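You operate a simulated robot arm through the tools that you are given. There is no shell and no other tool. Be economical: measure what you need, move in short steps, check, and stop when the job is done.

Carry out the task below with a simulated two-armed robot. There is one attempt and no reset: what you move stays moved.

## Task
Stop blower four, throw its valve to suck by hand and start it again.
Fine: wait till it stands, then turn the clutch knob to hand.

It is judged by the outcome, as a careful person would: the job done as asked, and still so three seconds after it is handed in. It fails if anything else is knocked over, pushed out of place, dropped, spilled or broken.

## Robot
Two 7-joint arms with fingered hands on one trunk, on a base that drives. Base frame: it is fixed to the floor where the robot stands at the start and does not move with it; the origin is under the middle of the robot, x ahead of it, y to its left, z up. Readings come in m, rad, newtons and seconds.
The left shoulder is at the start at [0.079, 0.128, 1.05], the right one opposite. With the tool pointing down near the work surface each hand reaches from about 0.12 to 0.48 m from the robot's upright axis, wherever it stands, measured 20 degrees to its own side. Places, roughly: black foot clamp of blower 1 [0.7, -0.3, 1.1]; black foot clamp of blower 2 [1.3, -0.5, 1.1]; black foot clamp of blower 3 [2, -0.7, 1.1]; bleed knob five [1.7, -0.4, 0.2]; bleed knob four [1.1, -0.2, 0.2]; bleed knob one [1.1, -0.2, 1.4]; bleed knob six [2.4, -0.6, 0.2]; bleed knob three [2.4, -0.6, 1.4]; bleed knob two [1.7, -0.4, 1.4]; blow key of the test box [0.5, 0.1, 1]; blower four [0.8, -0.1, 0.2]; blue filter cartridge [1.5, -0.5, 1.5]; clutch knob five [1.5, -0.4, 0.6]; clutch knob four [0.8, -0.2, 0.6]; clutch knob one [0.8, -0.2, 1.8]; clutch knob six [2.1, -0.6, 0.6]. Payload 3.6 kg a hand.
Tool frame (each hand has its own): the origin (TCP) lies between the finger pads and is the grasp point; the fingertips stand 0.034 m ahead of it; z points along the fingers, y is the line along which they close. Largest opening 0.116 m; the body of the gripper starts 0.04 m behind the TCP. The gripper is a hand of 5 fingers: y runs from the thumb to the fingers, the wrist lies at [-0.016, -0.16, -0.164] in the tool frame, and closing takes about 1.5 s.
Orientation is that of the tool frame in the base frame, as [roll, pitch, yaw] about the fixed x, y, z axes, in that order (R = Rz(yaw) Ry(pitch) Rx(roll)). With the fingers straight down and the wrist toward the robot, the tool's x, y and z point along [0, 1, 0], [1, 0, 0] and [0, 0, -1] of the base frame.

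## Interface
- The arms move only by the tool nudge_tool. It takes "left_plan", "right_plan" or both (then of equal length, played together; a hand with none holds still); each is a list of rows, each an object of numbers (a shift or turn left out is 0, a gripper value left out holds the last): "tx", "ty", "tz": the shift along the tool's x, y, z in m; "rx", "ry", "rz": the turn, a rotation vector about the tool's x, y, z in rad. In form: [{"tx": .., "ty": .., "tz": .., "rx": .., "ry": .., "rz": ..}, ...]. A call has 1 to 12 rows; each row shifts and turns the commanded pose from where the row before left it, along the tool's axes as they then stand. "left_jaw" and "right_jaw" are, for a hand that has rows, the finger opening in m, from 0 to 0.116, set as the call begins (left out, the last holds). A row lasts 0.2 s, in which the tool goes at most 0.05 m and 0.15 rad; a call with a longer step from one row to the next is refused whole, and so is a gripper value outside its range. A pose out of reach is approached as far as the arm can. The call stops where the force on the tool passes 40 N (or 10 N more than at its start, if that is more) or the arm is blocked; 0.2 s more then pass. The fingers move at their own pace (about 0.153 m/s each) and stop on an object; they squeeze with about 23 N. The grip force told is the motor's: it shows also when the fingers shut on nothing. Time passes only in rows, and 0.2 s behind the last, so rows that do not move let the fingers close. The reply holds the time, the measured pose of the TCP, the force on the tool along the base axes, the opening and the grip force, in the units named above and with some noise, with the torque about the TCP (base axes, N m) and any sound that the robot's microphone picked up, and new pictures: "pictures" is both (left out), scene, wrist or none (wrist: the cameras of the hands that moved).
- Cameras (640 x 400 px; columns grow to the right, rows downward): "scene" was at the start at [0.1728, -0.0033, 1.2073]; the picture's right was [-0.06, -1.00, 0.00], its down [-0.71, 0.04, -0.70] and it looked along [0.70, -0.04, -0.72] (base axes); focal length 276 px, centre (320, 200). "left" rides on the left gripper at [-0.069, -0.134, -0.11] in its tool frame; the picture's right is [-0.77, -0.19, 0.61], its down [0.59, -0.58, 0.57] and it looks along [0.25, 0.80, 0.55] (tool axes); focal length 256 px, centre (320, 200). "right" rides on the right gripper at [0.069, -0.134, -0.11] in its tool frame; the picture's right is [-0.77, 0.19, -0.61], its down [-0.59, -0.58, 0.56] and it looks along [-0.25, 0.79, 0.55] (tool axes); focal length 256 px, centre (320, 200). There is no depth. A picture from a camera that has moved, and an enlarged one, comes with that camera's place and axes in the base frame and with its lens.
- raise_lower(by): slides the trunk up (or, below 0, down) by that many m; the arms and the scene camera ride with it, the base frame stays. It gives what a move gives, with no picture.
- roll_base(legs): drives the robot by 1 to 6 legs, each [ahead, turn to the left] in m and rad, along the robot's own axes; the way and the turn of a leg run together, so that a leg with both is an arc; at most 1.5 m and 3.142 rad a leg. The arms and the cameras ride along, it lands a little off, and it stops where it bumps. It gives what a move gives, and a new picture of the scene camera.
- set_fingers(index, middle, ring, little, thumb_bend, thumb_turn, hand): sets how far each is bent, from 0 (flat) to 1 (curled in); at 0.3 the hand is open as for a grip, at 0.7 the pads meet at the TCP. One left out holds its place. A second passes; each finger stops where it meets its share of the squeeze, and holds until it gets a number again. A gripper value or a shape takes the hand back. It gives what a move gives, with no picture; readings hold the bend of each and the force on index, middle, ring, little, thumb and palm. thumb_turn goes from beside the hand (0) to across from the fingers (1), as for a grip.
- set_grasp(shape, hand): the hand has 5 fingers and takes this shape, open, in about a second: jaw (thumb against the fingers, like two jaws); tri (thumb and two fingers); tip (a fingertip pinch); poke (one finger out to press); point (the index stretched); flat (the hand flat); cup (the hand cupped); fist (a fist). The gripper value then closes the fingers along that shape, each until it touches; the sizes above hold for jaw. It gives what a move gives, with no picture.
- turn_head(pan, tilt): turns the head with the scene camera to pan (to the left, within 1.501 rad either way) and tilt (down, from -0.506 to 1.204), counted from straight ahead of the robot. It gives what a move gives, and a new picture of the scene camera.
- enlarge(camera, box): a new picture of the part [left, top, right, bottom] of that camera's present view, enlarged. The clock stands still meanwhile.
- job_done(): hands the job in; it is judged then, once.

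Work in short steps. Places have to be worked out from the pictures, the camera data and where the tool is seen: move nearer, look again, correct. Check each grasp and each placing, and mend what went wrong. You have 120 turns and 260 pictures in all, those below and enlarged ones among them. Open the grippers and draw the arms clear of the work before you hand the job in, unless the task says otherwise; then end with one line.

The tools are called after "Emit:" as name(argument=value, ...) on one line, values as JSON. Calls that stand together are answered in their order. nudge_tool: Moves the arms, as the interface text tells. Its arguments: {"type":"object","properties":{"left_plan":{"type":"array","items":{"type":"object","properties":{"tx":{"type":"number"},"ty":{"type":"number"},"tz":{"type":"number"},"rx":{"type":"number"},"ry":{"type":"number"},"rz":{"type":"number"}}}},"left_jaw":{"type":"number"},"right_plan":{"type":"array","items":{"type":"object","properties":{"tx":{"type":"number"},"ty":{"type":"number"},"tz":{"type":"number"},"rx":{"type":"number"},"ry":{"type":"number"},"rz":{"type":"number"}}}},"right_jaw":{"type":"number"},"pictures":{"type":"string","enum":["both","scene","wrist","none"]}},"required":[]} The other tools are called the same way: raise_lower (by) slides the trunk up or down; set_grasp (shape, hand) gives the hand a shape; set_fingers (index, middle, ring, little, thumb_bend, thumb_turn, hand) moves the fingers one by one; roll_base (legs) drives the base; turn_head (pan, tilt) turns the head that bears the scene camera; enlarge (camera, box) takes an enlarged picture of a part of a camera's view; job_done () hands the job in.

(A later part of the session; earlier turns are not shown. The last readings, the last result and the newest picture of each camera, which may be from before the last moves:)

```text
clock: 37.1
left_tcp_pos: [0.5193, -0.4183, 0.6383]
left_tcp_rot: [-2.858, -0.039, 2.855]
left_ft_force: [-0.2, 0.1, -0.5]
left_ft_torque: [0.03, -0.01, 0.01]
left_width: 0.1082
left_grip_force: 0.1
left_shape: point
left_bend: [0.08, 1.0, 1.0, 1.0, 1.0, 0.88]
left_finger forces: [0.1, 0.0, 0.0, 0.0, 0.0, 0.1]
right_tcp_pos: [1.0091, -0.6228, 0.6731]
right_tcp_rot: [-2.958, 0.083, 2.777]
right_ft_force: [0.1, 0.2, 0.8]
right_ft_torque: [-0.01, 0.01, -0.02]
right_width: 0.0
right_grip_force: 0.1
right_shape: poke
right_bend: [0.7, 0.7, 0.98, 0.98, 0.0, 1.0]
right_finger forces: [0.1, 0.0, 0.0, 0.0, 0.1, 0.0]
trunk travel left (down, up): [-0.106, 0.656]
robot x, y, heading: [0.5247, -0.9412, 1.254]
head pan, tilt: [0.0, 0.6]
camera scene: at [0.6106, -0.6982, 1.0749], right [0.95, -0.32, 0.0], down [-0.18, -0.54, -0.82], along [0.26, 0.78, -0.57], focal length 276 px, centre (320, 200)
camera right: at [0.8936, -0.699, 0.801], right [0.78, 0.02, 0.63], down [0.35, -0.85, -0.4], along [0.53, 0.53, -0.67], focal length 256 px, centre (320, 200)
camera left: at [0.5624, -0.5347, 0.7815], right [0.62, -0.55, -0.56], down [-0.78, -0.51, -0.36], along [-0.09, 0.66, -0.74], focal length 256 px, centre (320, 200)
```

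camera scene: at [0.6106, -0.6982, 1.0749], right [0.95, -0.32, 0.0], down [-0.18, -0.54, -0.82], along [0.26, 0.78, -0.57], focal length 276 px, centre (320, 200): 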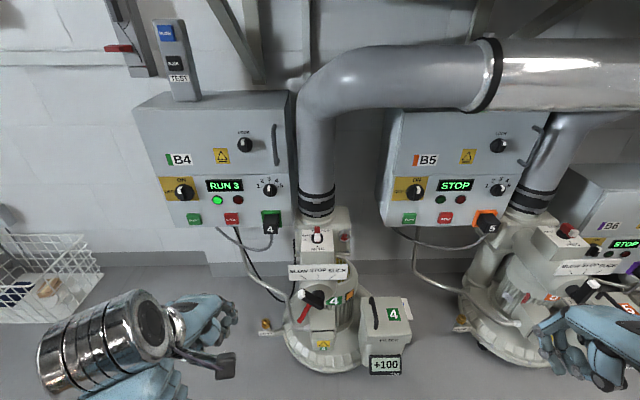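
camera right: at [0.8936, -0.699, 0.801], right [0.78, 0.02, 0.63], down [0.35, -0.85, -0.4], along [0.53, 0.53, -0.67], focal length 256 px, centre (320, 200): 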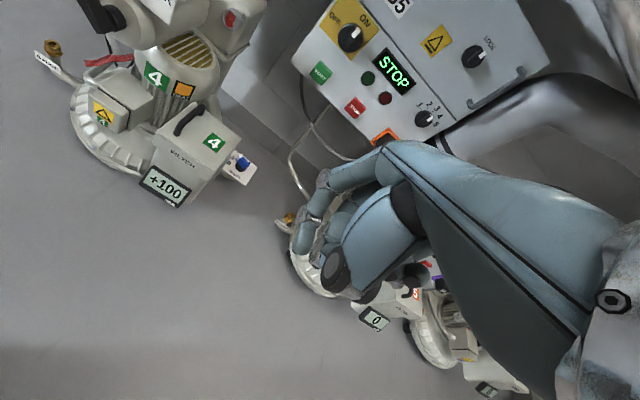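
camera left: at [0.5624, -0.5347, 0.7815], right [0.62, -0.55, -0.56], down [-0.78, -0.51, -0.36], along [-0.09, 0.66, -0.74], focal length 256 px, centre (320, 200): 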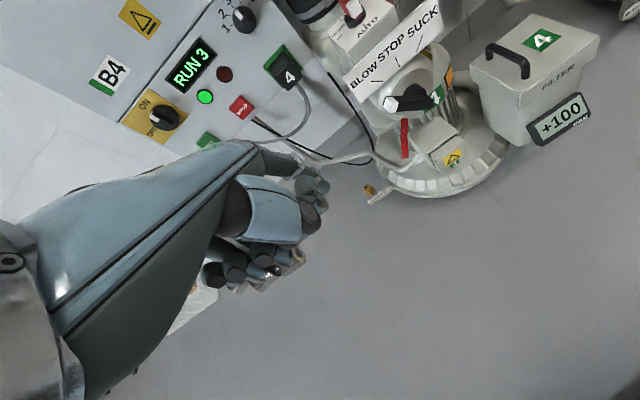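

The index of the left hand stretches along the hand axis; good for pressing. I pull the right hand back and up so it clears blower four, before driving closer to the left of it.

Emit:
nudge_tool(right_plan=[{"ty": -0.035, "tz": -0.03}, {"ty": -0.035, "tz": -0.03}, {"ty": -0.035, "tz": -0.03}, {"ty": -0.035, "tz": -0.03}, {"ty": -0.035, "tz": -0.02}], pictures="none")

Emit:
enlarge(camera="left", box=[180, 100, 400, 300])

```text
clock: 38.3
left_tcp_pos: [0.5195, -0.4183, 0.6396]
left_tcp_rot: [-2.857, -0.037, 2.857]
left_ft_force: [0.3, -0.2, 0.1]
left_ft_torque: [0.01, 0.02, 0.0]
left_width: 0.1079
left_grip_force: 0.0
left_shape: point
left_bend: [0.08, 1.0, 1.0, 1.0, 1.0, 0.88]
left_finger forces: [0.0, 0.0, 0.0, 0.0, 0.0, 0.0]
right_tcp_pos: [1.0288, -0.6519, 0.725]
right_tcp_rot: [-2.956, 0.083, 2.78]
right_ft_force: [-0.1, 0.7, -0.3]
right_ft_torque: [0.0, 0.02, 0.03]
right_width: 0.0
right_grip_force: 0.1
right_shape: poke
right_bend: [0.7, 0.7, 0.98, 0.98, 0.0, 1.0]
right_finger forces: [0.1, 0.1, 0.0, 0.0, 0.0, 0.1]
right hand out of reach, approached as far as the arm can: row 1, 2, 3, 4, 5
trunk travel left (down, up): [-0.106, 0.656]
robot x, y, heading: [0.5267, -0.9409, 1.243]
head pan, tilt: [0.0, 0.6]
```

```text
2.00 times, centred on (290, 200) of left
camera zoom: at [0.5622, -0.5347, 0.7815], right [0.62, -0.55, -0.56], down [-0.78, -0.51, -0.36], along [-0.09, 0.66, -0.74], focal length 512 px, centre (380, 200)
```

zoom: 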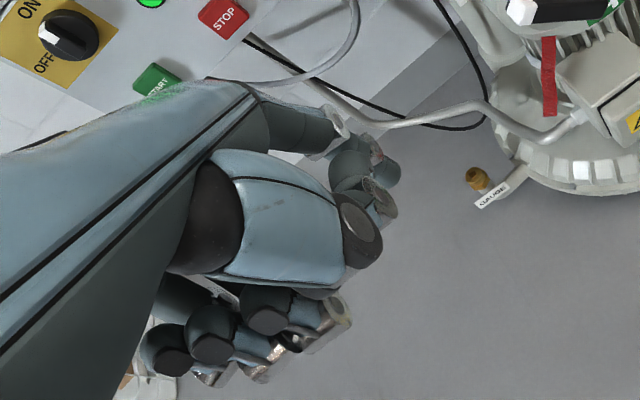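

The right hand was at its sideways limit; I bring it inward and back instead.

Emit:
nudge_tool(right_plan=[{"tx": 0.04, "ty": -0.025, "tz": -0.01}, {"tx": 0.04, "ty": -0.025, "tz": -0.01}, {"tx": 0.03, "ty": -0.035, "tz": -0.01}, {"tx": 0.02, "ty": -0.04, "tz": -0.01}, {"ty": -0.04, "tz": -0.01}], pictures="scene")

```text
clock: 39.5
left_tcp_pos: [0.5193, -0.419, 0.6401]
left_tcp_rot: [-2.857, -0.039, 2.855]
left_ft_force: [-0.7, 0.9, 0.0]
left_ft_torque: [0.01, -0.02, 0.02]
left_width: 0.108
left_grip_force: 0.1
left_shape: point
left_bend: [0.08, 1.0, 1.0, 1.0, 1.0, 0.88]
left_finger forces: [0.0, 0.1, 0.0, 0.0, 0.0, 0.0]
right_tcp_pos: [1.0344, -0.6628, 0.7327]
right_tcp_rot: [-2.957, 0.086, 2.776]
right_ft_force: [0.4, -0.4, -0.4]
right_ft_torque: [-0.03, 0.0, -0.03]
right_width: 0.0
right_grip_force: 0.2
right_shape: poke
right_bend: [0.7, 0.7, 0.98, 0.98, 0.0, 1.0]
right_finger forces: [0.0, 0.0, 0.0, 0.0, 0.0, 0.0]
right hand out of reach, approached as far as the arm can: row 1, 2, 3, 4, 5
trunk travel left (down, up): [-0.106, 0.656]
robot x, y, heading: [0.5249, -0.9414, 1.248]
head pan, tilt: [0.0, 0.6]
camera scene: at [0.6106, -0.6978, 1.0748], right [0.95, -0.32, 0.0], down [-0.18, -0.54, -0.82], along [0.26, 0.78, -0.57], focal length 276 px, centre (320, 200)
```

scene: 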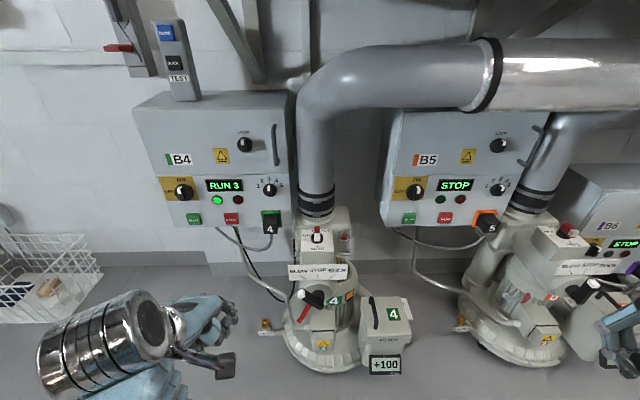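

The commanded pose came too close to the body; I shift it forward again to something reachable.

Emit:
nudge_tool(right_plan=[{"ty": 0.04, "tz": 0.01}, {"ty": 0.04, "tz": 0.01}, {"ty": 0.04, "tz": 0.01}, {"ty": 0.04, "tz": 0.01}], pictures="none")

```text
clock: 40.5
left_tcp_pos: [0.5192, -0.4184, 0.6395]
left_tcp_rot: [-2.858, -0.039, 2.858]
left_ft_force: [0.9, 0.6, 0.2]
left_ft_torque: [0.0, -0.01, -0.03]
left_width: 0.108
left_grip_force: 0.1
left_shape: point
left_bend: [0.08, 1.0, 1.0, 1.0, 1.0, 0.88]
left_finger forces: [0.0, 0.0, 0.1, 0.0, 0.1, 0.0]
right_tcp_pos: [1.0945, -0.5218, 0.661]
right_tcp_rot: [-2.956, 0.082, 2.778]
right_ft_force: [0.2, -0.1, -0.7]
right_ft_torque: [-0.01, -0.01, 0.02]
right_width: 0.0
right_grip_force: 0.0
right_shape: poke
right_bend: [0.7, 0.7, 0.98, 0.98, 0.0, 1.0]
right_finger forces: [0.1, 0.0, 0.0, 0.1, 0.0, 0.0]
trunk travel left (down, up): [-0.106, 0.656]
robot x, y, heading: [0.5291, -0.9426, 1.251]
head pan, tilt: [0.0, 0.6]
```

Commands restart from the measured pose, so I now move inward alone and see what the arm can do.

Emit:
nudge_tool(right_plan=[{"tx": 0.04, "tz": -0.03}, {"tx": 0.04, "tz": -0.03}, {"tx": 0.04, "tz": -0.03}, {"tx": 0.04, "tz": -0.02, "ty": -0.02}, {"ty": -0.04}, {"ty": -0.04}, {"ty": -0.04}, {"ty": -0.04}], pictures="scene")

```text
clock: 42.3
left_tcp_pos: [0.5196, -0.418, 0.6398]
left_tcp_rot: [-2.858, -0.038, 2.855]
left_ft_force: [-0.4, -0.5, -0.4]
left_ft_torque: [0.01, -0.01, 0.02]
left_width: 0.108
left_grip_force: 0.2
left_shape: point
left_bend: [0.08, 1.0, 1.0, 1.0, 1.0, 0.88]
left_finger forces: [0.1, 0.1, 0.0, 0.1, 0.0, 0.1]
right_tcp_pos: [0.9121, -0.5338, 0.7871]
right_tcp_rot: [-2.955, 0.081, 2.778]
right_ft_force: [0.2, -0.6, 0.0]
right_ft_torque: [-0.02, 0.0, 0.01]
right_width: 0.0
right_grip_force: 0.0
right_shape: poke
right_bend: [0.7, 0.7, 0.98, 0.98, 0.0, 1.0]
right_finger forces: [0.1, 0.0, 0.1, 0.0, 0.0, 0.0]
right hand out of reach, approached as far as the arm can: row 6, 7, 8
trunk travel left (down, up): [-0.106, 0.656]
robot x, y, heading: [0.5282, -0.9437, 1.246]
head pan, tilt: [0.0, 0.6]
camera scene: at [0.6107, -0.698, 1.0748], right [0.95, -0.32, 0.0], down [-0.18, -0.54, -0.82], along [0.26, 0.78, -0.57], focal length 276 px, centre (320, 200)
```

scene: 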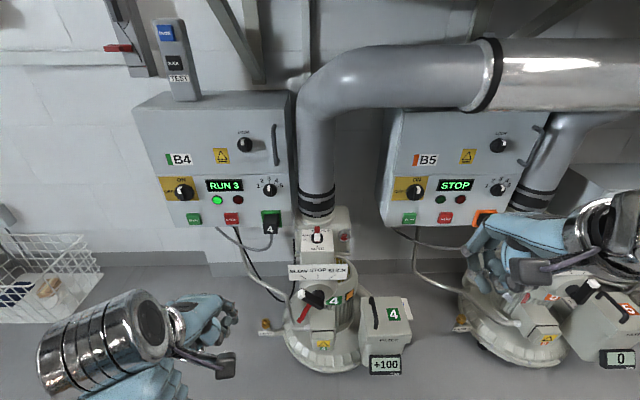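

The right hand is now high and clear of blower four. I sidestep left (turn, short drive, turn back) and check.

Emit:
roll_base(legs=[[0, 1.2], [0.22, 0], [0, -1.2]])

```text
clock: 47.4
left_tcp_pos: [-0.1474, -0.6288, 0.5687]
left_tcp_rot: [-2.528, -0.257, -2.536]
left_ft_force: [-5.6, 10.5, -1.9]
left_ft_torque: [-0.59, -0.57, 0.13]
left_width: 0.1079
left_grip_force: 0.0
left_shape: point
left_bend: [0.08, 1.0, 1.0, 1.0, 1.0, 0.88]
left_finger forces: [0.0, 0.1, 0.1, 0.1, 0.0, 0.0]
right_tcp_pos: [0.097, -0.2548, 0.944]
right_tcp_rot: [3.039, -0.285, -2.478]
right_ft_force: [61.3, 12.4, 15.3]
right_ft_torque: [-0.82, 2.43, 0.83]
right_width: 0.0
right_grip_force: 0.1
right_shape: poke
right_bend: [0.7, 0.7, 0.98, 0.98, 0.0, 1.0]
right_finger forces: [0.0, 0.0, 0.0, 0.0, 0.0, 0.1]
trunk travel left (down, up): [-0.106, 0.656]
robot x, y, heading: [0.3563, -0.7944, 2.432]
head pan, tilt: [0.0, 0.6]
stopped in leg 3: the robot was blocked; the commanded pose is now the measured one
camera scene: at [0.0692, -0.5576, 1.0579], right [0.65, 0.76, 0.0], down [0.49, -0.43, -0.76], along [-0.57, 0.49, -0.65], focal length 276 px, centre (320, 200)
```

scene: 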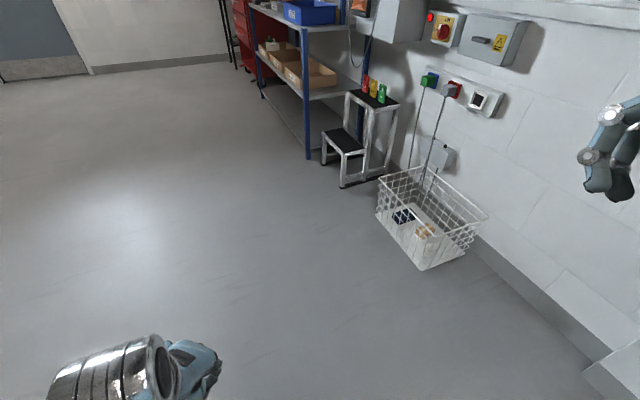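

Leg 3 was blocked at once and the right hand read a large force. I look to the right to see what it met.

Emit:
turn_head(pan=-0.7, tilt=0.5)

Emit:
turn_head(pan=-1.3, tilt=0.7)

Emit:
enlarge(camera="right", box=[0, 0, 640, 400])

```text
clock: 48.5
left_tcp_pos: [-0.1269, -0.6569, 0.6185]
left_tcp_rot: [-2.734, -0.206, -2.361]
left_ft_force: [4.3, 4.6, 3.6]
left_ft_torque: [-0.05, 0.12, 0.0]
left_width: 0.1079
left_grip_force: 0.0
left_shape: point
left_bend: [0.08, 1.0, 1.0, 1.0, 1.0, 0.88]
left_finger forces: [0.0, 0.0, 0.0, 0.1, 0.1, 0.0]
right_tcp_pos: [0.1303, -0.3127, 0.9457]
right_tcp_rot: [2.976, -0.123, -2.399]
right_ft_force: [55.3, -9.7, 17.0]
right_ft_torque: [0.76, 2.37, 0.04]
right_width: 0.0
right_grip_force: 0.2
right_shape: poke
right_bend: [0.7, 0.7, 0.98, 0.98, 0.0, 1.0]
right_finger forces: [0.0, 0.0, 0.0, 0.0, 0.0, 0.0]
trunk travel left (down, up): [-0.106, 0.656]
robot x, y, heading: [0.3509, -0.8001, 2.44]
head pan, tilt: [-0.7, 0.499]
camera scene: at [0.1996, -0.5976, 1.0843], right [0.99, 0.17, 0.01], down [0.09, -0.48, -0.88], along [-0.14, 0.86, -0.48], focal length 276 px, centre (320, 200)
```

scene: 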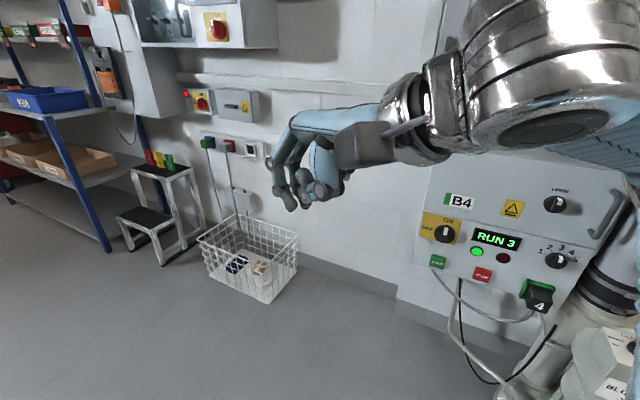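

```text
clock: 49.5
left_tcp_pos: [-0.1133, -0.6566, 0.616]
left_tcp_rot: [-2.729, -0.198, -2.375]
left_ft_force: [0.4, 0.7, 0.2]
left_ft_torque: [-0.01, 0.0, 0.0]
left_width: 0.0
left_grip_force: 0.1
left_shape: point
left_bend: [0.08, 1.0, 1.0, 1.0, 1.0, 0.88]
left_finger forces: [0.0, 0.1, 0.1, 0.1, 0.0, 0.0]
right_tcp_pos: [0.1393, -0.3088, 0.914]
right_tcp_rot: [3.067, -0.116, -2.42]
right_ft_force: [-0.4, -0.4, -0.6]
right_ft_torque: [0.0, -0.04, 0.04]
right_width: 0.0001
right_grip_force: 0.2
right_shape: poke
right_bend: [0.7, 0.7, 0.98, 0.98, 0.0, 1.0]
right_finger forces: [0.0, 0.1, 0.0, 0.0, 0.1, 0.0]
trunk travel left (down, up): [-0.106, 0.656]
robot x, y, heading: [0.3589, -0.7989, 2.441]
head pan, tilt: [-1.3, 0.7]
camera scene: at [0.2603, -0.6151, 1.0663], right [0.91, -0.42, 0.0], down [-0.27, -0.59, -0.76], along [0.32, 0.7, -0.64], focal length 276 px, centre (320, 200)
```

scene: 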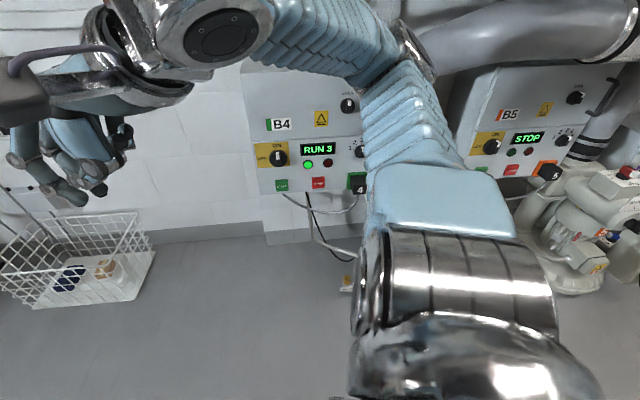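

```text
1.00 times, centred on (320, 200) of right (not enlarged: the box is as wide or as high as the picture)
camera zoom: at [0.1889, -0.4535, 1.0217], right [0.54, 0.66, 0.53], down [0.74, -0.06, -0.67], along [-0.41, 0.75, -0.52], focal length 256 px, centre (320, 200)
```

zoom: 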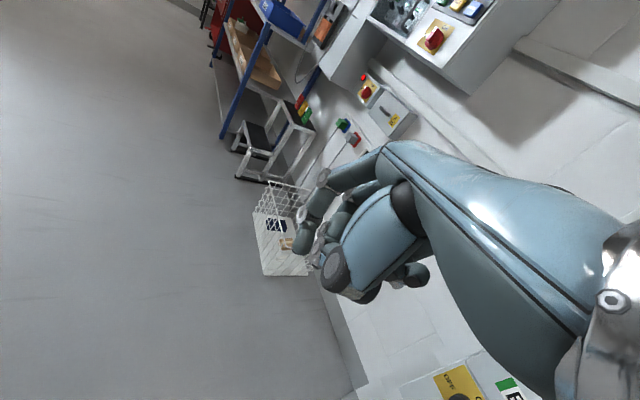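

The right elbow is raised (z about 1.0) and probably touched the shelf edge. I lower the right hand in the free space to bring the elbow down.

Emit:
nudge_tool(right_plan=[{"tz": 0.04}, {"tz": 0.04}, {"tz": 0.04}, {"tz": 0.04}, {"tz": 0.04}, {"tz": 0.04}], pictures="scene")

```text
clock: 50.9
left_tcp_pos: [-0.1124, -0.6568, 0.6152]
left_tcp_rot: [-2.73, -0.201, -2.377]
left_ft_force: [0.7, -1.2, -0.8]
left_ft_torque: [-0.01, 0.02, -0.01]
left_width: 0.0
left_grip_force: 0.0
left_shape: point
left_bend: [0.08, 1.0, 1.0, 1.0, 1.0, 0.88]
left_finger forces: [0.0, 0.0, 0.0, 0.0, 0.0, 0.0]
right_tcp_pos: [0.138, -0.3101, 0.9139]
right_tcp_rot: [3.066, -0.116, -2.42]
right_ft_force: [-0.2, 0.4, -0.5]
right_ft_torque: [0.0, -0.03, -0.01]
right_width: 0.0
right_grip_force: 0.2
right_shape: poke
right_bend: [0.7, 0.7, 0.98, 0.98, 0.0, 1.0]
right_finger forces: [0.1, 0.0, 0.0, 0.0, 0.1, 0.1]
right hand out of reach, approached as far as the arm can: row 1, 2, 3, 4, 5, 6
trunk travel left (down, up): [-0.106, 0.656]
robot x, y, heading: [0.3538, -0.8024, 2.444]
head pan, tilt: [-1.3, 0.7]
camera scene: at [0.2604, -0.6152, 1.0663], right [0.91, -0.42, 0.0], down [-0.27, -0.59, -0.76], along [0.32, 0.69, -0.64], focal length 276 px, centre (320, 200)
```

scene: 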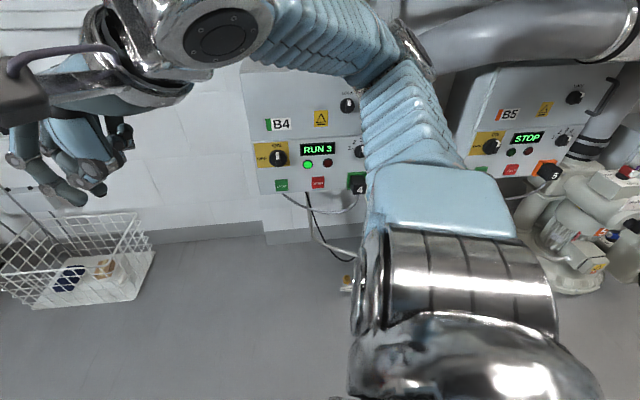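

No motion straight down (joint limit). I try forward and down together.

Emit:
nudge_tool(right_plan=[{"ty": 0.04}, {"ty": 0.03, "tz": 0.03}, {"tz": 0.04}, {"tz": 0.04}], pictures="scene")

```text
clock: 51.9
left_tcp_pos: [-0.1128, -0.6566, 0.6152]
left_tcp_rot: [-2.728, -0.2, -2.374]
left_ft_force: [0.3, 0.3, -0.1]
left_ft_torque: [0.02, 0.0, 0.01]
left_width: 0.0
left_grip_force: 0.2
left_shape: point
left_bend: [0.08, 1.0, 1.0, 1.0, 1.0, 0.88]
left_finger forces: [0.1, 0.0, 0.0, 0.0, 0.0, 0.0]
right_tcp_pos: [0.0776, -0.262, 0.8089]
right_tcp_rot: [3.066, -0.115, -2.416]
right_ft_force: [-0.1, -0.4, -0.2]
right_ft_torque: [0.01, 0.0, 0.0]
right_width: 0.0005
right_grip_force: 0.1
right_shape: poke
right_bend: [0.7, 0.7, 0.98, 0.98, 0.0, 1.0]
right_finger forces: [0.1, 0.1, 0.1, 0.0, 0.0, 0.0]
trunk travel left (down, up): [-0.106, 0.656]
robot x, y, heading: [0.3574, -0.8025, 2.446]
head pan, tilt: [-1.3, 0.7]
camera scene: at [0.2602, -0.6153, 1.0663], right [0.91, -0.42, 0.0], down [-0.27, -0.59, -0.76], along [0.32, 0.7, -0.64], focal length 276 px, centre (320, 200)
```

scene: 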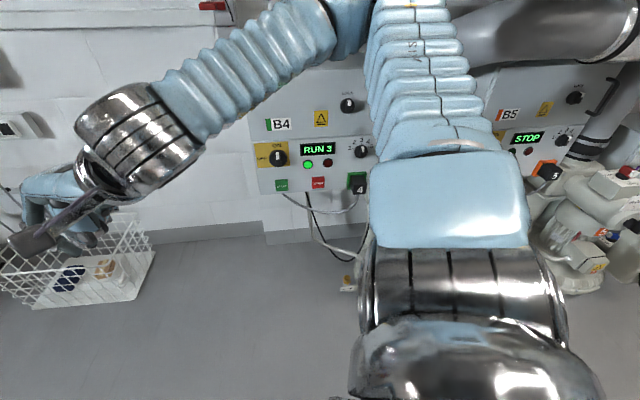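

The right arm is lower now. A better stand is further left, so the right hand faces the STOP button and can also reach valve and clutch. I go around over the free floor: turn left, drive away from the wall, turn back to face the panel.

Emit:
roll_base(legs=[[0, 1.45], [0.4, 0]])

Emit:
roll_base(legs=[[0, -2.64]])

Emit:
turn_head(pan=-0.2, tilt=0.45)

```text
clock: 52.7
left_tcp_pos: [-0.136, -0.6748, 0.6155]
left_tcp_rot: [-2.71, -0.264, -2.345]
left_ft_force: [-0.9, 0.3, -0.4]
left_ft_torque: [0.0, 0.03, 0.0]
left_width: 0.1079
left_grip_force: 0.1
left_shape: point
left_bend: [0.08, 1.0, 1.0, 1.0, 1.0, 0.88]
left_finger forces: [0.1, 0.0, 0.0, 0.0, 0.0, 0.0]
right_tcp_pos: [0.0691, -0.2646, 0.8076]
right_tcp_rot: [3.075, -0.113, -2.407]
right_ft_force: [-0.4, 0.5, 1.2]
right_ft_torque: [0.0, 0.0, 0.01]
right_width: 0.0003
right_grip_force: 0.1
right_shape: poke
right_bend: [0.7, 0.7, 0.98, 0.98, 0.0, 1.0]
right_finger forces: [0.0, 0.0, 0.0, 0.0, 0.0, 0.0]
trunk travel left (down, up): [-0.106, 0.656]
robot x, y, heading: [0.3551, -0.7992, 2.46]
head pan, tilt: [-1.3, 0.7]
stopped in leg 1: the robot was blocked; the commanded pose is now the measured one
camera scene: at [0.2572, -0.6171, 1.0664], right [0.92, -0.4, 0.0], down [-0.26, -0.59, -0.76], along [0.31, 0.7, -0.64], focal length 276 px, centre (320, 200)
```

scene: 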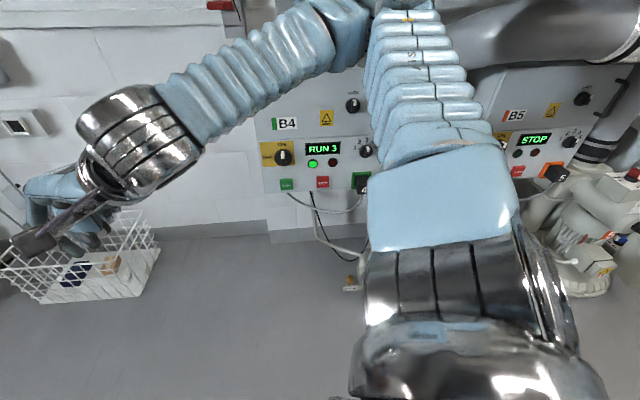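

```text
clock: 59.4
left_tcp_pos: [0.8487, -0.6789, 0.6159]
left_tcp_rot: [-2.712, -0.263, 1.29]
left_ft_force: [-0.1, 0.0, 0.0]
left_ft_torque: [0.04, -0.01, -0.05]
left_width: 0.1081
left_grip_force: 0.1
left_shape: point
left_bend: [0.08, 1.0, 1.0, 1.0, 1.0, 0.88]
left_finger forces: [0.1, 0.0, 0.0, 0.0, 0.1, 0.0]
right_tcp_pos: [0.8632, -1.1377, 0.8069]
right_tcp_rot: [3.075, -0.113, 1.228]
right_ft_force: [-0.5, 0.3, -0.4]
right_ft_torque: [0.02, 0.0, -0.01]
right_width: 0.0002
right_grip_force: 0.1
right_shape: poke
right_bend: [0.7, 0.7, 0.98, 0.98, 0.0, 1.0]
right_finger forces: [0.0, 0.0, 0.0, 0.0, 0.0, 0.1]
trunk travel left (down, up): [-0.106, 0.656]
robot x, y, heading: [0.3557, -0.8059, -0.19]
head pan, tilt: [-1.3, 0.7]
camera scene: at [0.5324, -0.9206, 1.0663], right [-1.0, -0.08, 0.0], down [-0.05, 0.64, -0.76], along [0.06, -0.76, -0.64], focal length 276 px, centre (320, 200)
```

scene: 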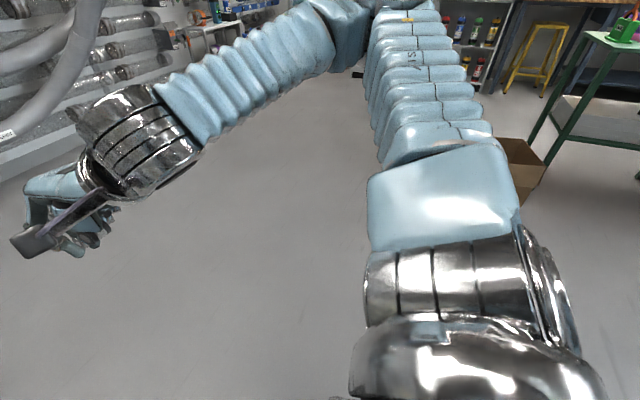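

```text
clock: 60.7
left_tcp_pos: [0.8486, -0.6795, 0.6151]
left_tcp_rot: [-2.713, -0.264, 1.29]
left_ft_force: [0.8, -0.5, 0.6]
left_ft_torque: [-0.04, -0.03, 0.01]
left_width: 0.1079
left_grip_force: 0.1
left_shape: point
left_bend: [0.08, 1.0, 1.0, 1.0, 1.0, 0.88]
left_finger forces: [0.1, 0.1, 0.1, 0.0, 0.1, 0.0]
right_tcp_pos: [0.8627, -1.1374, 0.806]
right_tcp_rot: [3.075, -0.113, 1.23]
right_ft_force: [-0.2, 0.4, -1.1]
right_ft_torque: [0.02, -0.02, 0.01]
right_width: 0.0
right_grip_force: 0.1
right_shape: poke
right_bend: [0.7, 0.7, 0.98, 0.98, 0.0, 1.0]
right_finger forces: [0.0, 0.0, 0.0, 0.1, 0.0, 0.0]
trunk travel left (down, up): [-0.106, 0.656]
robot x, y, heading: [0.3581, -0.7988, -0.191]
head pan, tilt: [-0.201, 0.45]
camera scene: at [0.6105, -0.8709, 1.0885], right [-0.38, -0.92, 0.0], down [-0.4, 0.17, -0.9], along [0.83, -0.34, -0.44], focal length 276 px, centre (320, 200)
```

scene: 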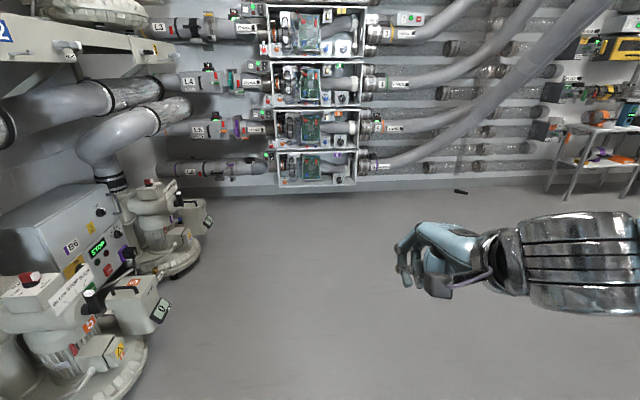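

Turning right was free; I now face +x with everything clear. I back up 0.3 m (the floor there was seen empty) and then turn left to face the panel.

Emit:
roll_base(legs=[[-0.3, 0]])

```text
clock: 62.0
left_tcp_pos: [0.7314, -0.6379, 0.6091]
left_tcp_rot: [-2.634, -0.332, 1.231]
left_ft_force: [-0.6, 3.9, 3.2]
left_ft_torque: [-0.32, -0.05, -0.07]
left_width: 0.1082
left_grip_force: 0.2
left_shape: point
left_bend: [0.08, 1.0, 1.0, 1.0, 1.0, 0.88]
left_finger forces: [0.0, 0.0, 0.0, 0.1, 0.0, 0.1]
right_tcp_pos: [0.7429, -1.122, 0.8724]
right_tcp_rot: [2.897, -0.137, 1.221]
right_ft_force: [-4.5, -10.3, -20.0]
right_ft_torque: [0.54, -1.1, 0.3]
right_width: 0.0
right_grip_force: 0.1
right_shape: poke
right_bend: [0.7, 0.7, 0.98, 0.98, 0.0, 1.0]
right_finger forces: [0.0, 0.1, 0.0, 0.0, 0.0, 0.0]
trunk travel left (down, up): [-0.106, 0.656]
robot x, y, heading: [0.2364, -0.7749, -0.192]
head pan, tilt: [-0.201, 0.45]
stopped in leg 1: the robot was blocked; the commanded pose is now the measured one
camera scene: at [0.5223, -0.8493, 1.0852], right [-0.38, -0.92, 0.01], down [-0.43, 0.17, -0.89], along [0.82, -0.35, -0.46], focal length 276 px, centre (320, 200)
```

scene: 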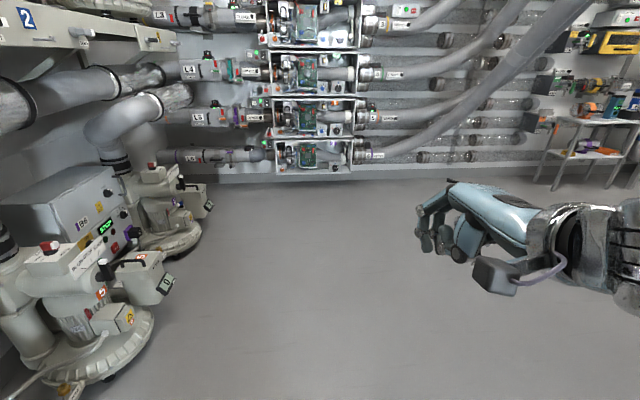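

Blocked again with nothing near the hands; perhaps the sway of the body trips it. I retry with shorter backward legs.

Emit:
roll_base(legs=[[-0.08, 0], [-0.08, 0]])

```text
clock: 62.8
left_tcp_pos: [0.6752, -0.6411, 0.6021]
left_tcp_rot: [-2.546, -0.377, 1.113]
left_ft_force: [-1.1, -1.4, -5.4]
left_ft_torque: [0.27, -0.04, 0.07]
left_width: 0.0
left_grip_force: 0.1
left_shape: point
left_bend: [0.08, 1.0, 1.0, 1.0, 1.0, 0.88]
left_finger forces: [0.1, 0.0, 0.0, 0.0, 0.0, 0.1]
right_tcp_pos: [0.6548, -1.1858, 0.9791]
right_tcp_rot: [2.69, -0.297, 1.076]
right_ft_force: [-2.8, 5.0, 56.4]
right_ft_torque: [0.02, 3.09, -0.25]
right_width: 0.0
right_grip_force: 0.0
right_shape: poke
right_bend: [0.7, 0.7, 0.98, 0.98, 0.0, 1.0]
right_finger forces: [0.0, 0.0, 0.0, 0.1, 0.0, 0.0]
trunk travel left (down, up): [-0.106, 0.656]
robot x, y, heading: [0.2214, -0.7757, -0.204]
head pan, tilt: [-0.201, 0.45]
stopped in leg 1: the robot was blocked; the commanded pose is now the measured one
camera scene: at [0.4741, -0.8552, 1.0875], right [-0.39, -0.92, -0.01], down [-0.4, 0.18, -0.9], along [0.83, -0.35, -0.44], focal length 276 px, centre (320, 200)
```

scene: 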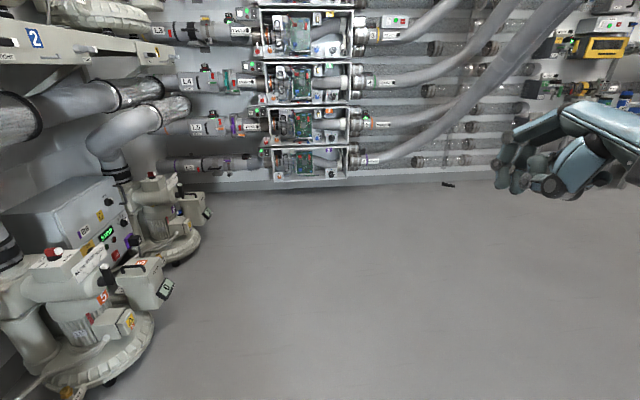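

The right arm is being pushed by something; I look to both sides for it.

Emit:
turn_head(pan=-1.5, tilt=0.9)

Emit:
turn_head(pan=1.5, tilt=0.9)

```text
clock: 64.3
left_tcp_pos: [0.6994, -0.642, 0.6062]
left_tcp_rot: [-2.568, -0.364, 1.136]
left_ft_force: [5.0, -0.9, 2.7]
left_ft_torque: [0.09, 0.28, 0.07]
left_width: 0.0
left_grip_force: 0.2
left_shape: point
left_bend: [0.08, 1.0, 1.0, 1.0, 1.0, 0.88]
left_finger forces: [0.0, 0.0, 0.0, 0.0, 0.1, 0.0]
right_tcp_pos: [0.6789, -1.1757, 0.9671]
right_tcp_rot: [2.726, -0.219, 1.093]
right_ft_force: [-24.2, 1.0, 38.8]
right_ft_torque: [-0.02, 1.72, -0.26]
right_width: 0.0
right_grip_force: 0.1
right_shape: poke
right_bend: [0.7, 0.7, 0.98, 0.98, 0.0, 1.0]
right_finger forces: [0.1, 0.0, 0.0, 0.0, 0.0, 0.0]
trunk travel left (down, up): [-0.106, 0.656]
robot x, y, heading: [0.2283, -0.7754, -0.207]
head pan, tilt: [-1.499, 0.901]
camera scene: at [0.4002, -0.8916, 1.0496], right [-0.99, 0.13, 0.02], down [0.09, 0.78, -0.62], along [-0.09, -0.61, -0.78], focal length 276 px, centre (320, 200)
```

scene: 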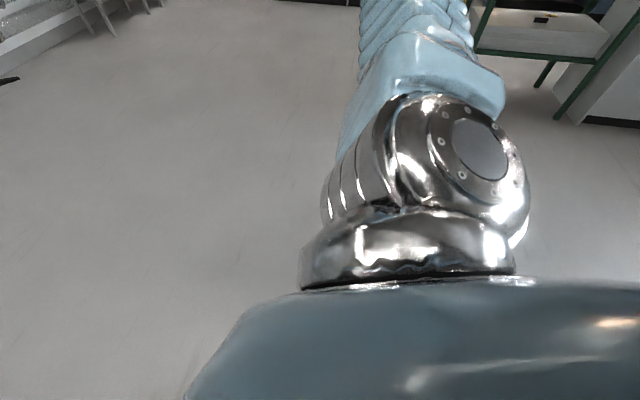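

```text
clock: 66.9
left_tcp_pos: [0.6864, -0.642, 0.6067]
left_tcp_rot: [-2.585, -0.358, 1.147]
left_ft_force: [-0.2, -0.3, 0.0]
left_ft_torque: [-0.01, -0.01, -0.01]
left_width: 0.1079
left_grip_force: 0.0
left_shape: point
left_bend: [0.08, 1.0, 1.0, 1.0, 1.0, 0.88]
left_finger forces: [0.0, 0.1, 0.0, 0.0, 0.1, 0.0]
right_tcp_pos: [0.6766, -1.1647, 0.964]
right_tcp_rot: [2.717, -0.247, 1.123]
right_ft_force: [-0.1, 0.7, 0.3]
right_ft_torque: [0.0, 0.0, 0.0]
right_width: 0.0
right_grip_force: 0.0
right_shape: poke
right_bend: [0.7, 0.7, 0.98, 0.98, 0.0, 1.0]
right_finger forces: [0.0, 0.0, 0.1, 0.0, 0.0, 0.1]
trunk travel left (down, up): [-0.106, 0.656]
robot x, y, heading: [0.225, -0.7738, -0.208]
head pan, tilt: [1.499, 0.901]
camera scene: at [0.4135, -0.74, 1.0502], right [0.96, -0.27, 0.0], down [-0.21, -0.75, -0.62], along [0.17, 0.6, -0.78], focal length 276 px, centre (320, 200)
```

scene: 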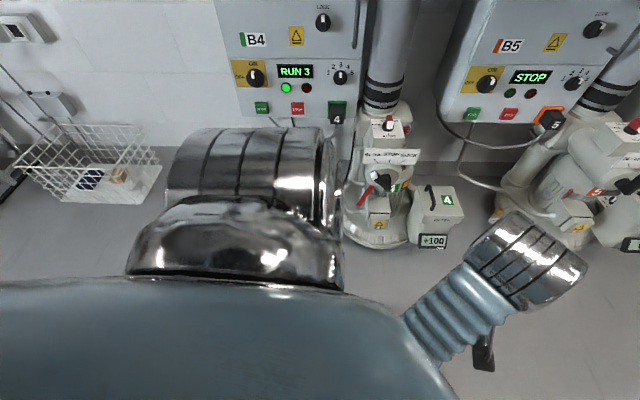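

Nothing stands there; driving backward seems to trip on sway. My present place is nearly right anyway. I lower the right hand first so it will pass under the shelf when I turn.

Emit:
nudge_tool(right_plan=[{"ty": 0.03, "rx": 0.1}, {"tz": 0.04, "rx": 0.1}, {"tz": 0.04, "rx": 0.1}, {"tz": 0.04, "rx": 0.1, "ty": -0.02}, {"tz": 0.04, "ty": -0.02}, {"tz": 0.03}], pictures="none")

```text
clock: 68.3
left_tcp_pos: [0.6869, -0.6411, 0.6058]
left_tcp_rot: [-2.582, -0.358, 1.149]
left_ft_force: [0.2, 0.7, -0.6]
left_ft_torque: [0.02, -0.01, 0.0]
left_width: 0.108
left_grip_force: 0.0
left_shape: point
left_bend: [0.08, 1.0, 1.0, 1.0, 1.0, 0.88]
left_finger forces: [0.1, 0.0, 0.0, 0.0, 0.0, 0.0]
right_tcp_pos: [0.7063, -1.1296, 0.7915]
right_tcp_rot: [3.12, -0.244, 1.128]
right_ft_force: [0.2, -0.4, -0.8]
right_ft_torque: [0.01, -0.01, -0.02]
right_width: 0.0
right_grip_force: 0.0
right_shape: poke
right_bend: [0.7, 0.7, 0.98, 0.98, 0.0, 1.0]
right_finger forces: [0.0, 0.0, 0.1, 0.0, 0.0, 0.0]
trunk travel left (down, up): [-0.106, 0.656]
robot x, y, heading: [0.2234, -0.7748, -0.202]
head pan, tilt: [1.499, 0.901]
```

That worked. I retract the right hand a little too.

Emit:
nudge_tool(right_plan=[{"ty": -0.03}, {"ty": -0.03}, {"ty": -0.03}, {"ty": -0.03}], pictures="none")

Emit:
turn_head(pan=-0.1, tilt=0.7)

```text
clock: 69.3
left_tcp_pos: [0.6866, -0.64, 0.6072]
left_tcp_rot: [-2.582, -0.356, 1.147]
left_ft_force: [0.4, 0.0, 0.5]
left_ft_torque: [0.0, 0.0, 0.01]
left_width: 0.1079
left_grip_force: 0.1
left_shape: point
left_bend: [0.08, 1.0, 1.0, 1.0, 1.0, 0.88]
left_finger forces: [0.0, 0.0, 0.0, 0.1, 0.1, 0.0]
right_tcp_pos: [0.691, -1.1284, 0.7961]
right_tcp_rot: [3.121, -0.243, 1.125]
right_ft_force: [-0.2, -0.4, 0.1]
right_ft_torque: [-0.01, 0.0, 0.05]
right_width: 0.0002
right_grip_force: 0.0
right_shape: poke
right_bend: [0.7, 0.7, 0.98, 0.98, 0.0, 1.0]
right_finger forces: [0.1, 0.1, 0.0, 0.1, 0.0, 0.0]
right hand out of reach, approached as far as the arm can: row 1, 2, 3, 4
trunk travel left (down, up): [-0.106, 0.656]
robot x, y, heading: [0.2242, -0.7764, -0.203]
head pan, tilt: [1.499, 0.901]
```

```text
clock: 70.9
left_tcp_pos: [0.6866, -0.6406, 0.6068]
left_tcp_rot: [-2.584, -0.357, 1.148]
left_ft_force: [0.3, 1.1, 0.9]
left_ft_torque: [-0.03, 0.0, 0.0]
left_width: 0.108
left_grip_force: 0.0
left_shape: point
left_bend: [0.08, 1.0, 1.0, 1.0, 1.0, 0.88]
left_finger forces: [0.0, 0.0, 0.0, 0.0, 0.1, 0.0]
right_tcp_pos: [0.6908, -1.1283, 0.7955]
right_tcp_rot: [3.12, -0.243, 1.128]
right_ft_force: [-0.4, -0.1, 0.1]
right_ft_torque: [0.0, 0.04, -0.01]
right_width: 0.0
right_grip_force: 0.1
right_shape: poke
right_bend: [0.7, 0.7, 0.98, 0.98, 0.0, 1.0]
right_finger forces: [0.1, 0.0, 0.1, 0.0, 0.0, 0.0]
trunk travel left (down, up): [-0.106, 0.656]
robot x, y, heading: [0.2234, -0.7741, -0.208]
head pan, tilt: [-0.099, 0.7]
camera scene: at [0.4743, -0.8382, 1.0663], right [-0.3, -0.95, 0.0], down [-0.62, 0.19, -0.76], along [0.73, -0.23, -0.64], focal length 276 px, centre (320, 200)
```

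scene: 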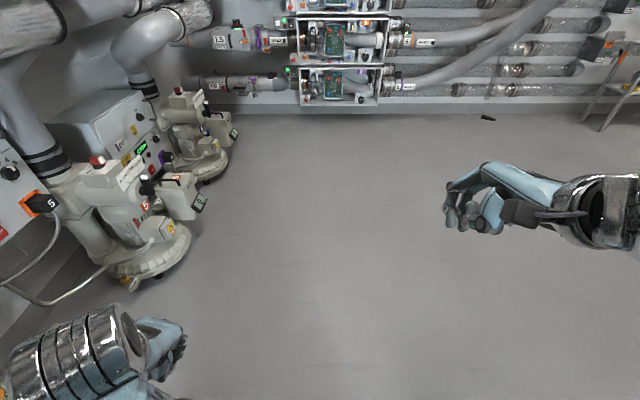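

All clear within the swing radius; I turn left to face the wall.

Emit:
roll_base(legs=[[0, 1.45]])

```text
clock: 74.8
left_tcp_pos: [0.1561, -0.285, 0.6076]
left_tcp_rot: [-2.57, -0.39, 2.575]
left_ft_force: [-0.1, -0.3, 0.1]
left_ft_torque: [-0.03, 0.02, 0.02]
left_width: 0.108
left_grip_force: 0.1
left_shape: point
left_bend: [0.08, 1.0, 1.0, 1.0, 1.0, 0.88]
left_finger forces: [0.1, 0.0, 0.0, 0.1, 0.0, 0.0]
right_tcp_pos: [0.6427, -0.367, 0.7959]
right_tcp_rot: [3.119, -0.242, 2.549]
right_ft_force: [-0.8, 0.0, 0.0]
right_ft_torque: [-0.01, -0.03, 0.05]
right_width: 0.0
right_grip_force: 0.1
right_shape: poke
right_bend: [0.7, 0.7, 0.98, 0.98, 0.0, 1.0]
right_finger forces: [0.0, 0.0, 0.0, 0.1, 0.0, 0.0]
trunk travel left (down, up): [-0.106, 0.656]
robot x, y, heading: [0.2232, -0.7759, 1.217]
head pan, tilt: [-0.099, 0.7]
camera scene: at [0.3207, -0.54, 1.0663], right [0.9, -0.44, 0.0], down [-0.28, -0.58, -0.76], along [0.33, 0.69, -0.64], focal length 276 px, centre (320, 200)
```

scene: 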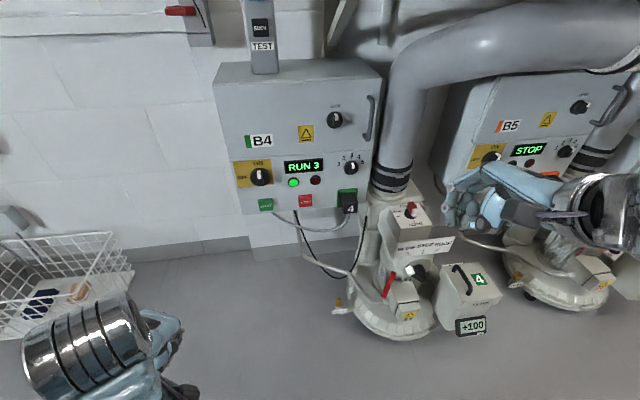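

I face B4 squarely: STOP is straight ahead. I set the right hand to point, bring it to the middle and level it.

Emit:
set_grasp(hand="right", shape="point")

Emit:
nudge_tool(right_plan=[{"tx": 0.03, "ry": -0.08, "rz": -0.06}, {"tx": 0.03, "ry": -0.08, "rz": -0.06}, {"tx": 0.03, "ry": -0.08, "rz": -0.06}, {"tx": 0.03, "rz": -0.06}, {"tx": 0.03}], pictures="both")

```text
clock: 75.7
left_tcp_pos: [0.1552, -0.2837, 0.607]
left_tcp_rot: [-2.573, -0.396, 2.576]
left_ft_force: [-0.2, -0.5, 0.1]
left_ft_torque: [-0.01, -0.01, -0.05]
left_width: 0.1082
left_grip_force: 0.1
left_shape: point
left_bend: [0.08, 1.0, 1.0, 1.0, 1.0, 0.88]
left_finger forces: [0.0, 0.1, 0.0, 0.1, 0.0, 0.0]
right_tcp_pos: [0.6411, -0.3666, 0.7954]
right_tcp_rot: [3.118, -0.244, 2.551]
right_ft_force: [0.1, -0.1, -0.1]
right_ft_torque: [-0.01, -0.01, -0.02]
right_width: 0.1083
right_grip_force: 0.0
right_shape: point
right_bend: [0.08, 1.0, 1.0, 1.0, 1.0, 0.88]
right_finger forces: [0.1, 0.1, 0.0, 0.0, 0.0, 0.1]
trunk travel left (down, up): [-0.106, 0.656]
robot x, y, heading: [0.225, -0.7742, 1.22]
head pan, tilt: [-0.099, 0.7]
```

```text
clock: 76.9
left_tcp_pos: [0.1532, -0.2836, 0.6067]
left_tcp_rot: [-2.572, -0.397, 2.575]
left_ft_force: [0.5, 0.1, 0.3]
left_ft_torque: [-0.01, -0.03, 0.02]
left_width: 0.1081
left_grip_force: 0.0
left_shape: point
left_bend: [0.08, 1.0, 1.0, 1.0, 1.0, 0.88]
left_finger forces: [0.1, 0.0, 0.0, 0.0, 0.0, 0.0]
right_tcp_pos: [0.51, -0.298, 0.8092]
right_tcp_rot: [3.1, 0.007, 2.784]
right_ft_force: [0.1, 0.0, 1.1]
right_ft_torque: [-0.01, 0.0, 0.04]
right_width: 0.1082
right_grip_force: 0.0
right_shape: point
right_bend: [0.08, 1.0, 1.0, 1.0, 1.0, 0.88]
right_finger forces: [0.1, 0.0, 0.0, 0.0, 0.0, 0.0]
trunk travel left (down, up): [-0.106, 0.656]
robot x, y, heading: [0.2236, -0.7777, 1.219]
head pan, tilt: [-0.099, 0.7]
camera scene: at [0.32, -0.5398, 1.0663], right [0.9, -0.44, 0.0], down [-0.28, -0.58, -0.76], along [0.33, 0.69, -0.64], focal length 276 px, centre (320, 200)
camera right: at [0.3952, -0.4031, 0.9144], right [0.77, -0.12, 0.62], down [0.36, -0.73, -0.59], along [0.52, 0.68, -0.52], focal length 256 px, centre (320, 200)
```

scene: 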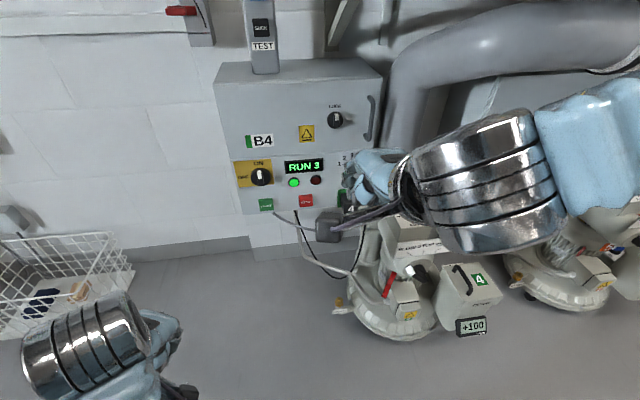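
right: 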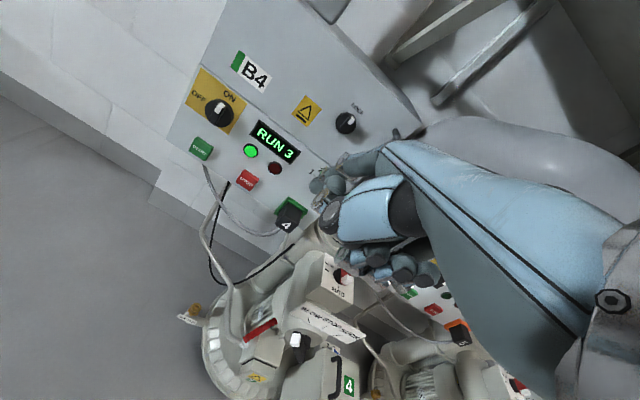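

Let me see the index fingertip closely.

Emit:
enlarge(camera="right", box=[260, 110, 460, 310])

Emit:
enlarge(camera="scene", box=[300, 120, 480, 260])

```text
2.00 times, centred on (360, 210) of right
camera zoom: at [0.3952, -0.4031, 0.9144], right [0.77, -0.12, 0.62], down [0.36, -0.73, -0.59], along [0.52, 0.68, -0.52], focal length 512 px, centre (240, 180)
```

zoom: 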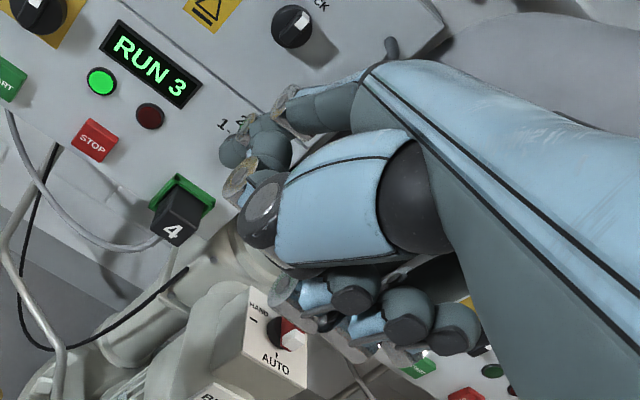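

```text
2.86 times, centred on (390, 190) of scene
camera zoom: at [0.32, -0.5398, 1.0663], right [0.9, -0.44, 0.0], down [-0.28, -0.58, -0.76], along [0.33, 0.69, -0.64], focal length 789 px, centre (120, 229)
```

zoom: 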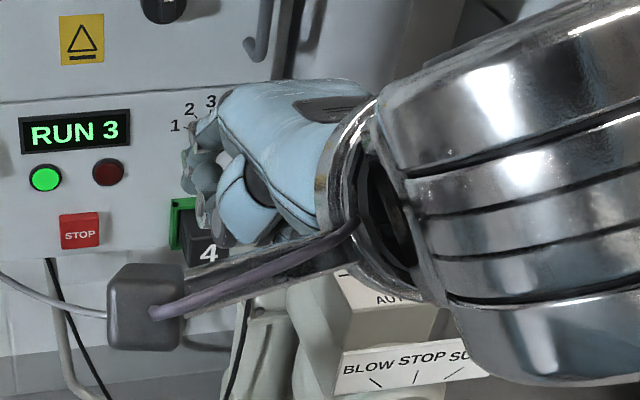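

I estimate the fingertip at about 0.10 m along tool y from the TCP. I lower the hand in front of the panel, at a safe distance, and tip it so the finger is more level.

Emit:
nudge_tool(right_plan=[{"tz": 0.045}, {"tz": 0.045}, {"tz": 0.045}, {"tz": 0.045}, {"tz": 0.045}, {"tz": 0.045}, {"tz": 0.03, "rx": -0.1}, {"tz": 0.03, "rx": -0.1}, {"rx": -0.1}, {"rx": -0.1}], pictures="both")

```text
clock: 79.1
left_tcp_pos: [0.1543, -0.2834, 0.6077]
left_tcp_rot: [-2.573, -0.399, 2.575]
left_ft_force: [0.1, -1.6, 0.4]
left_ft_torque: [-0.02, 0.02, 0.01]
left_width: 0.1079
left_grip_force: 0.1
left_shape: point
left_bend: [0.08, 1.0, 1.0, 1.0, 1.0, 0.88]
left_finger forces: [0.0, 0.0, 0.1, 0.1, 0.1, 0.0]
right_tcp_pos: [0.635, -0.3331, 0.6274]
right_tcp_rot: [2.699, 0.005, 2.782]
right_ft_force: [-0.6, -0.5, 0.2]
right_ft_torque: [0.01, -0.01, 0.02]
right_width: 0.1081
right_grip_force: 0.0
right_shape: point
right_bend: [0.08, 1.0, 1.0, 1.0, 1.0, 0.88]
right_finger forces: [0.1, 0.0, 0.0, 0.0, 0.0, 0.0]
right hand out of reach, approached as far as the arm can: row 3, 4, 5, 6, 7, 8, 9, 10
trunk travel left (down, up): [-0.106, 0.656]
robot x, y, heading: [0.2221, -0.7777, 1.215]
head pan, tilt: [-0.099, 0.7]
camera scene: at [0.3208, -0.54, 1.0663], right [0.9, -0.44, 0.0], down [-0.28, -0.58, -0.76], along [0.33, 0.69, -0.64], focal length 276 px, centre (320, 200)
camera right: at [0.511, -0.4667, 0.67], right [0.68, -0.36, 0.64], down [0.46, -0.47, -0.75], along [0.57, 0.81, -0.16], focal length 256 px, centre (320, 200)
```

scene: 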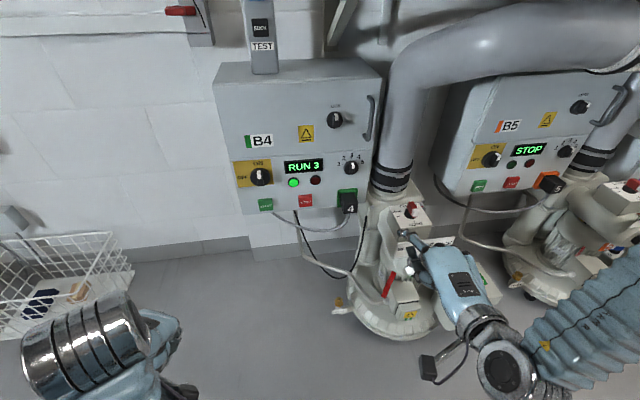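
right: 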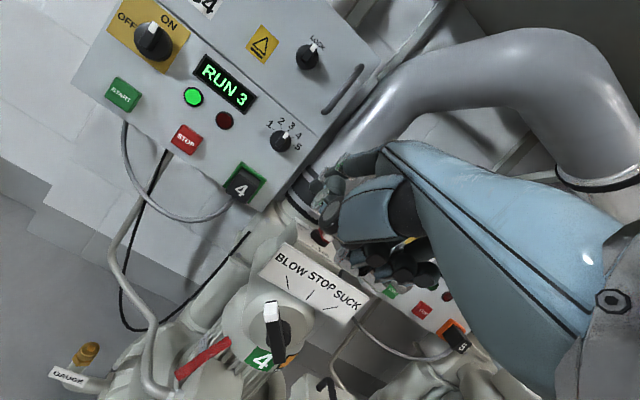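

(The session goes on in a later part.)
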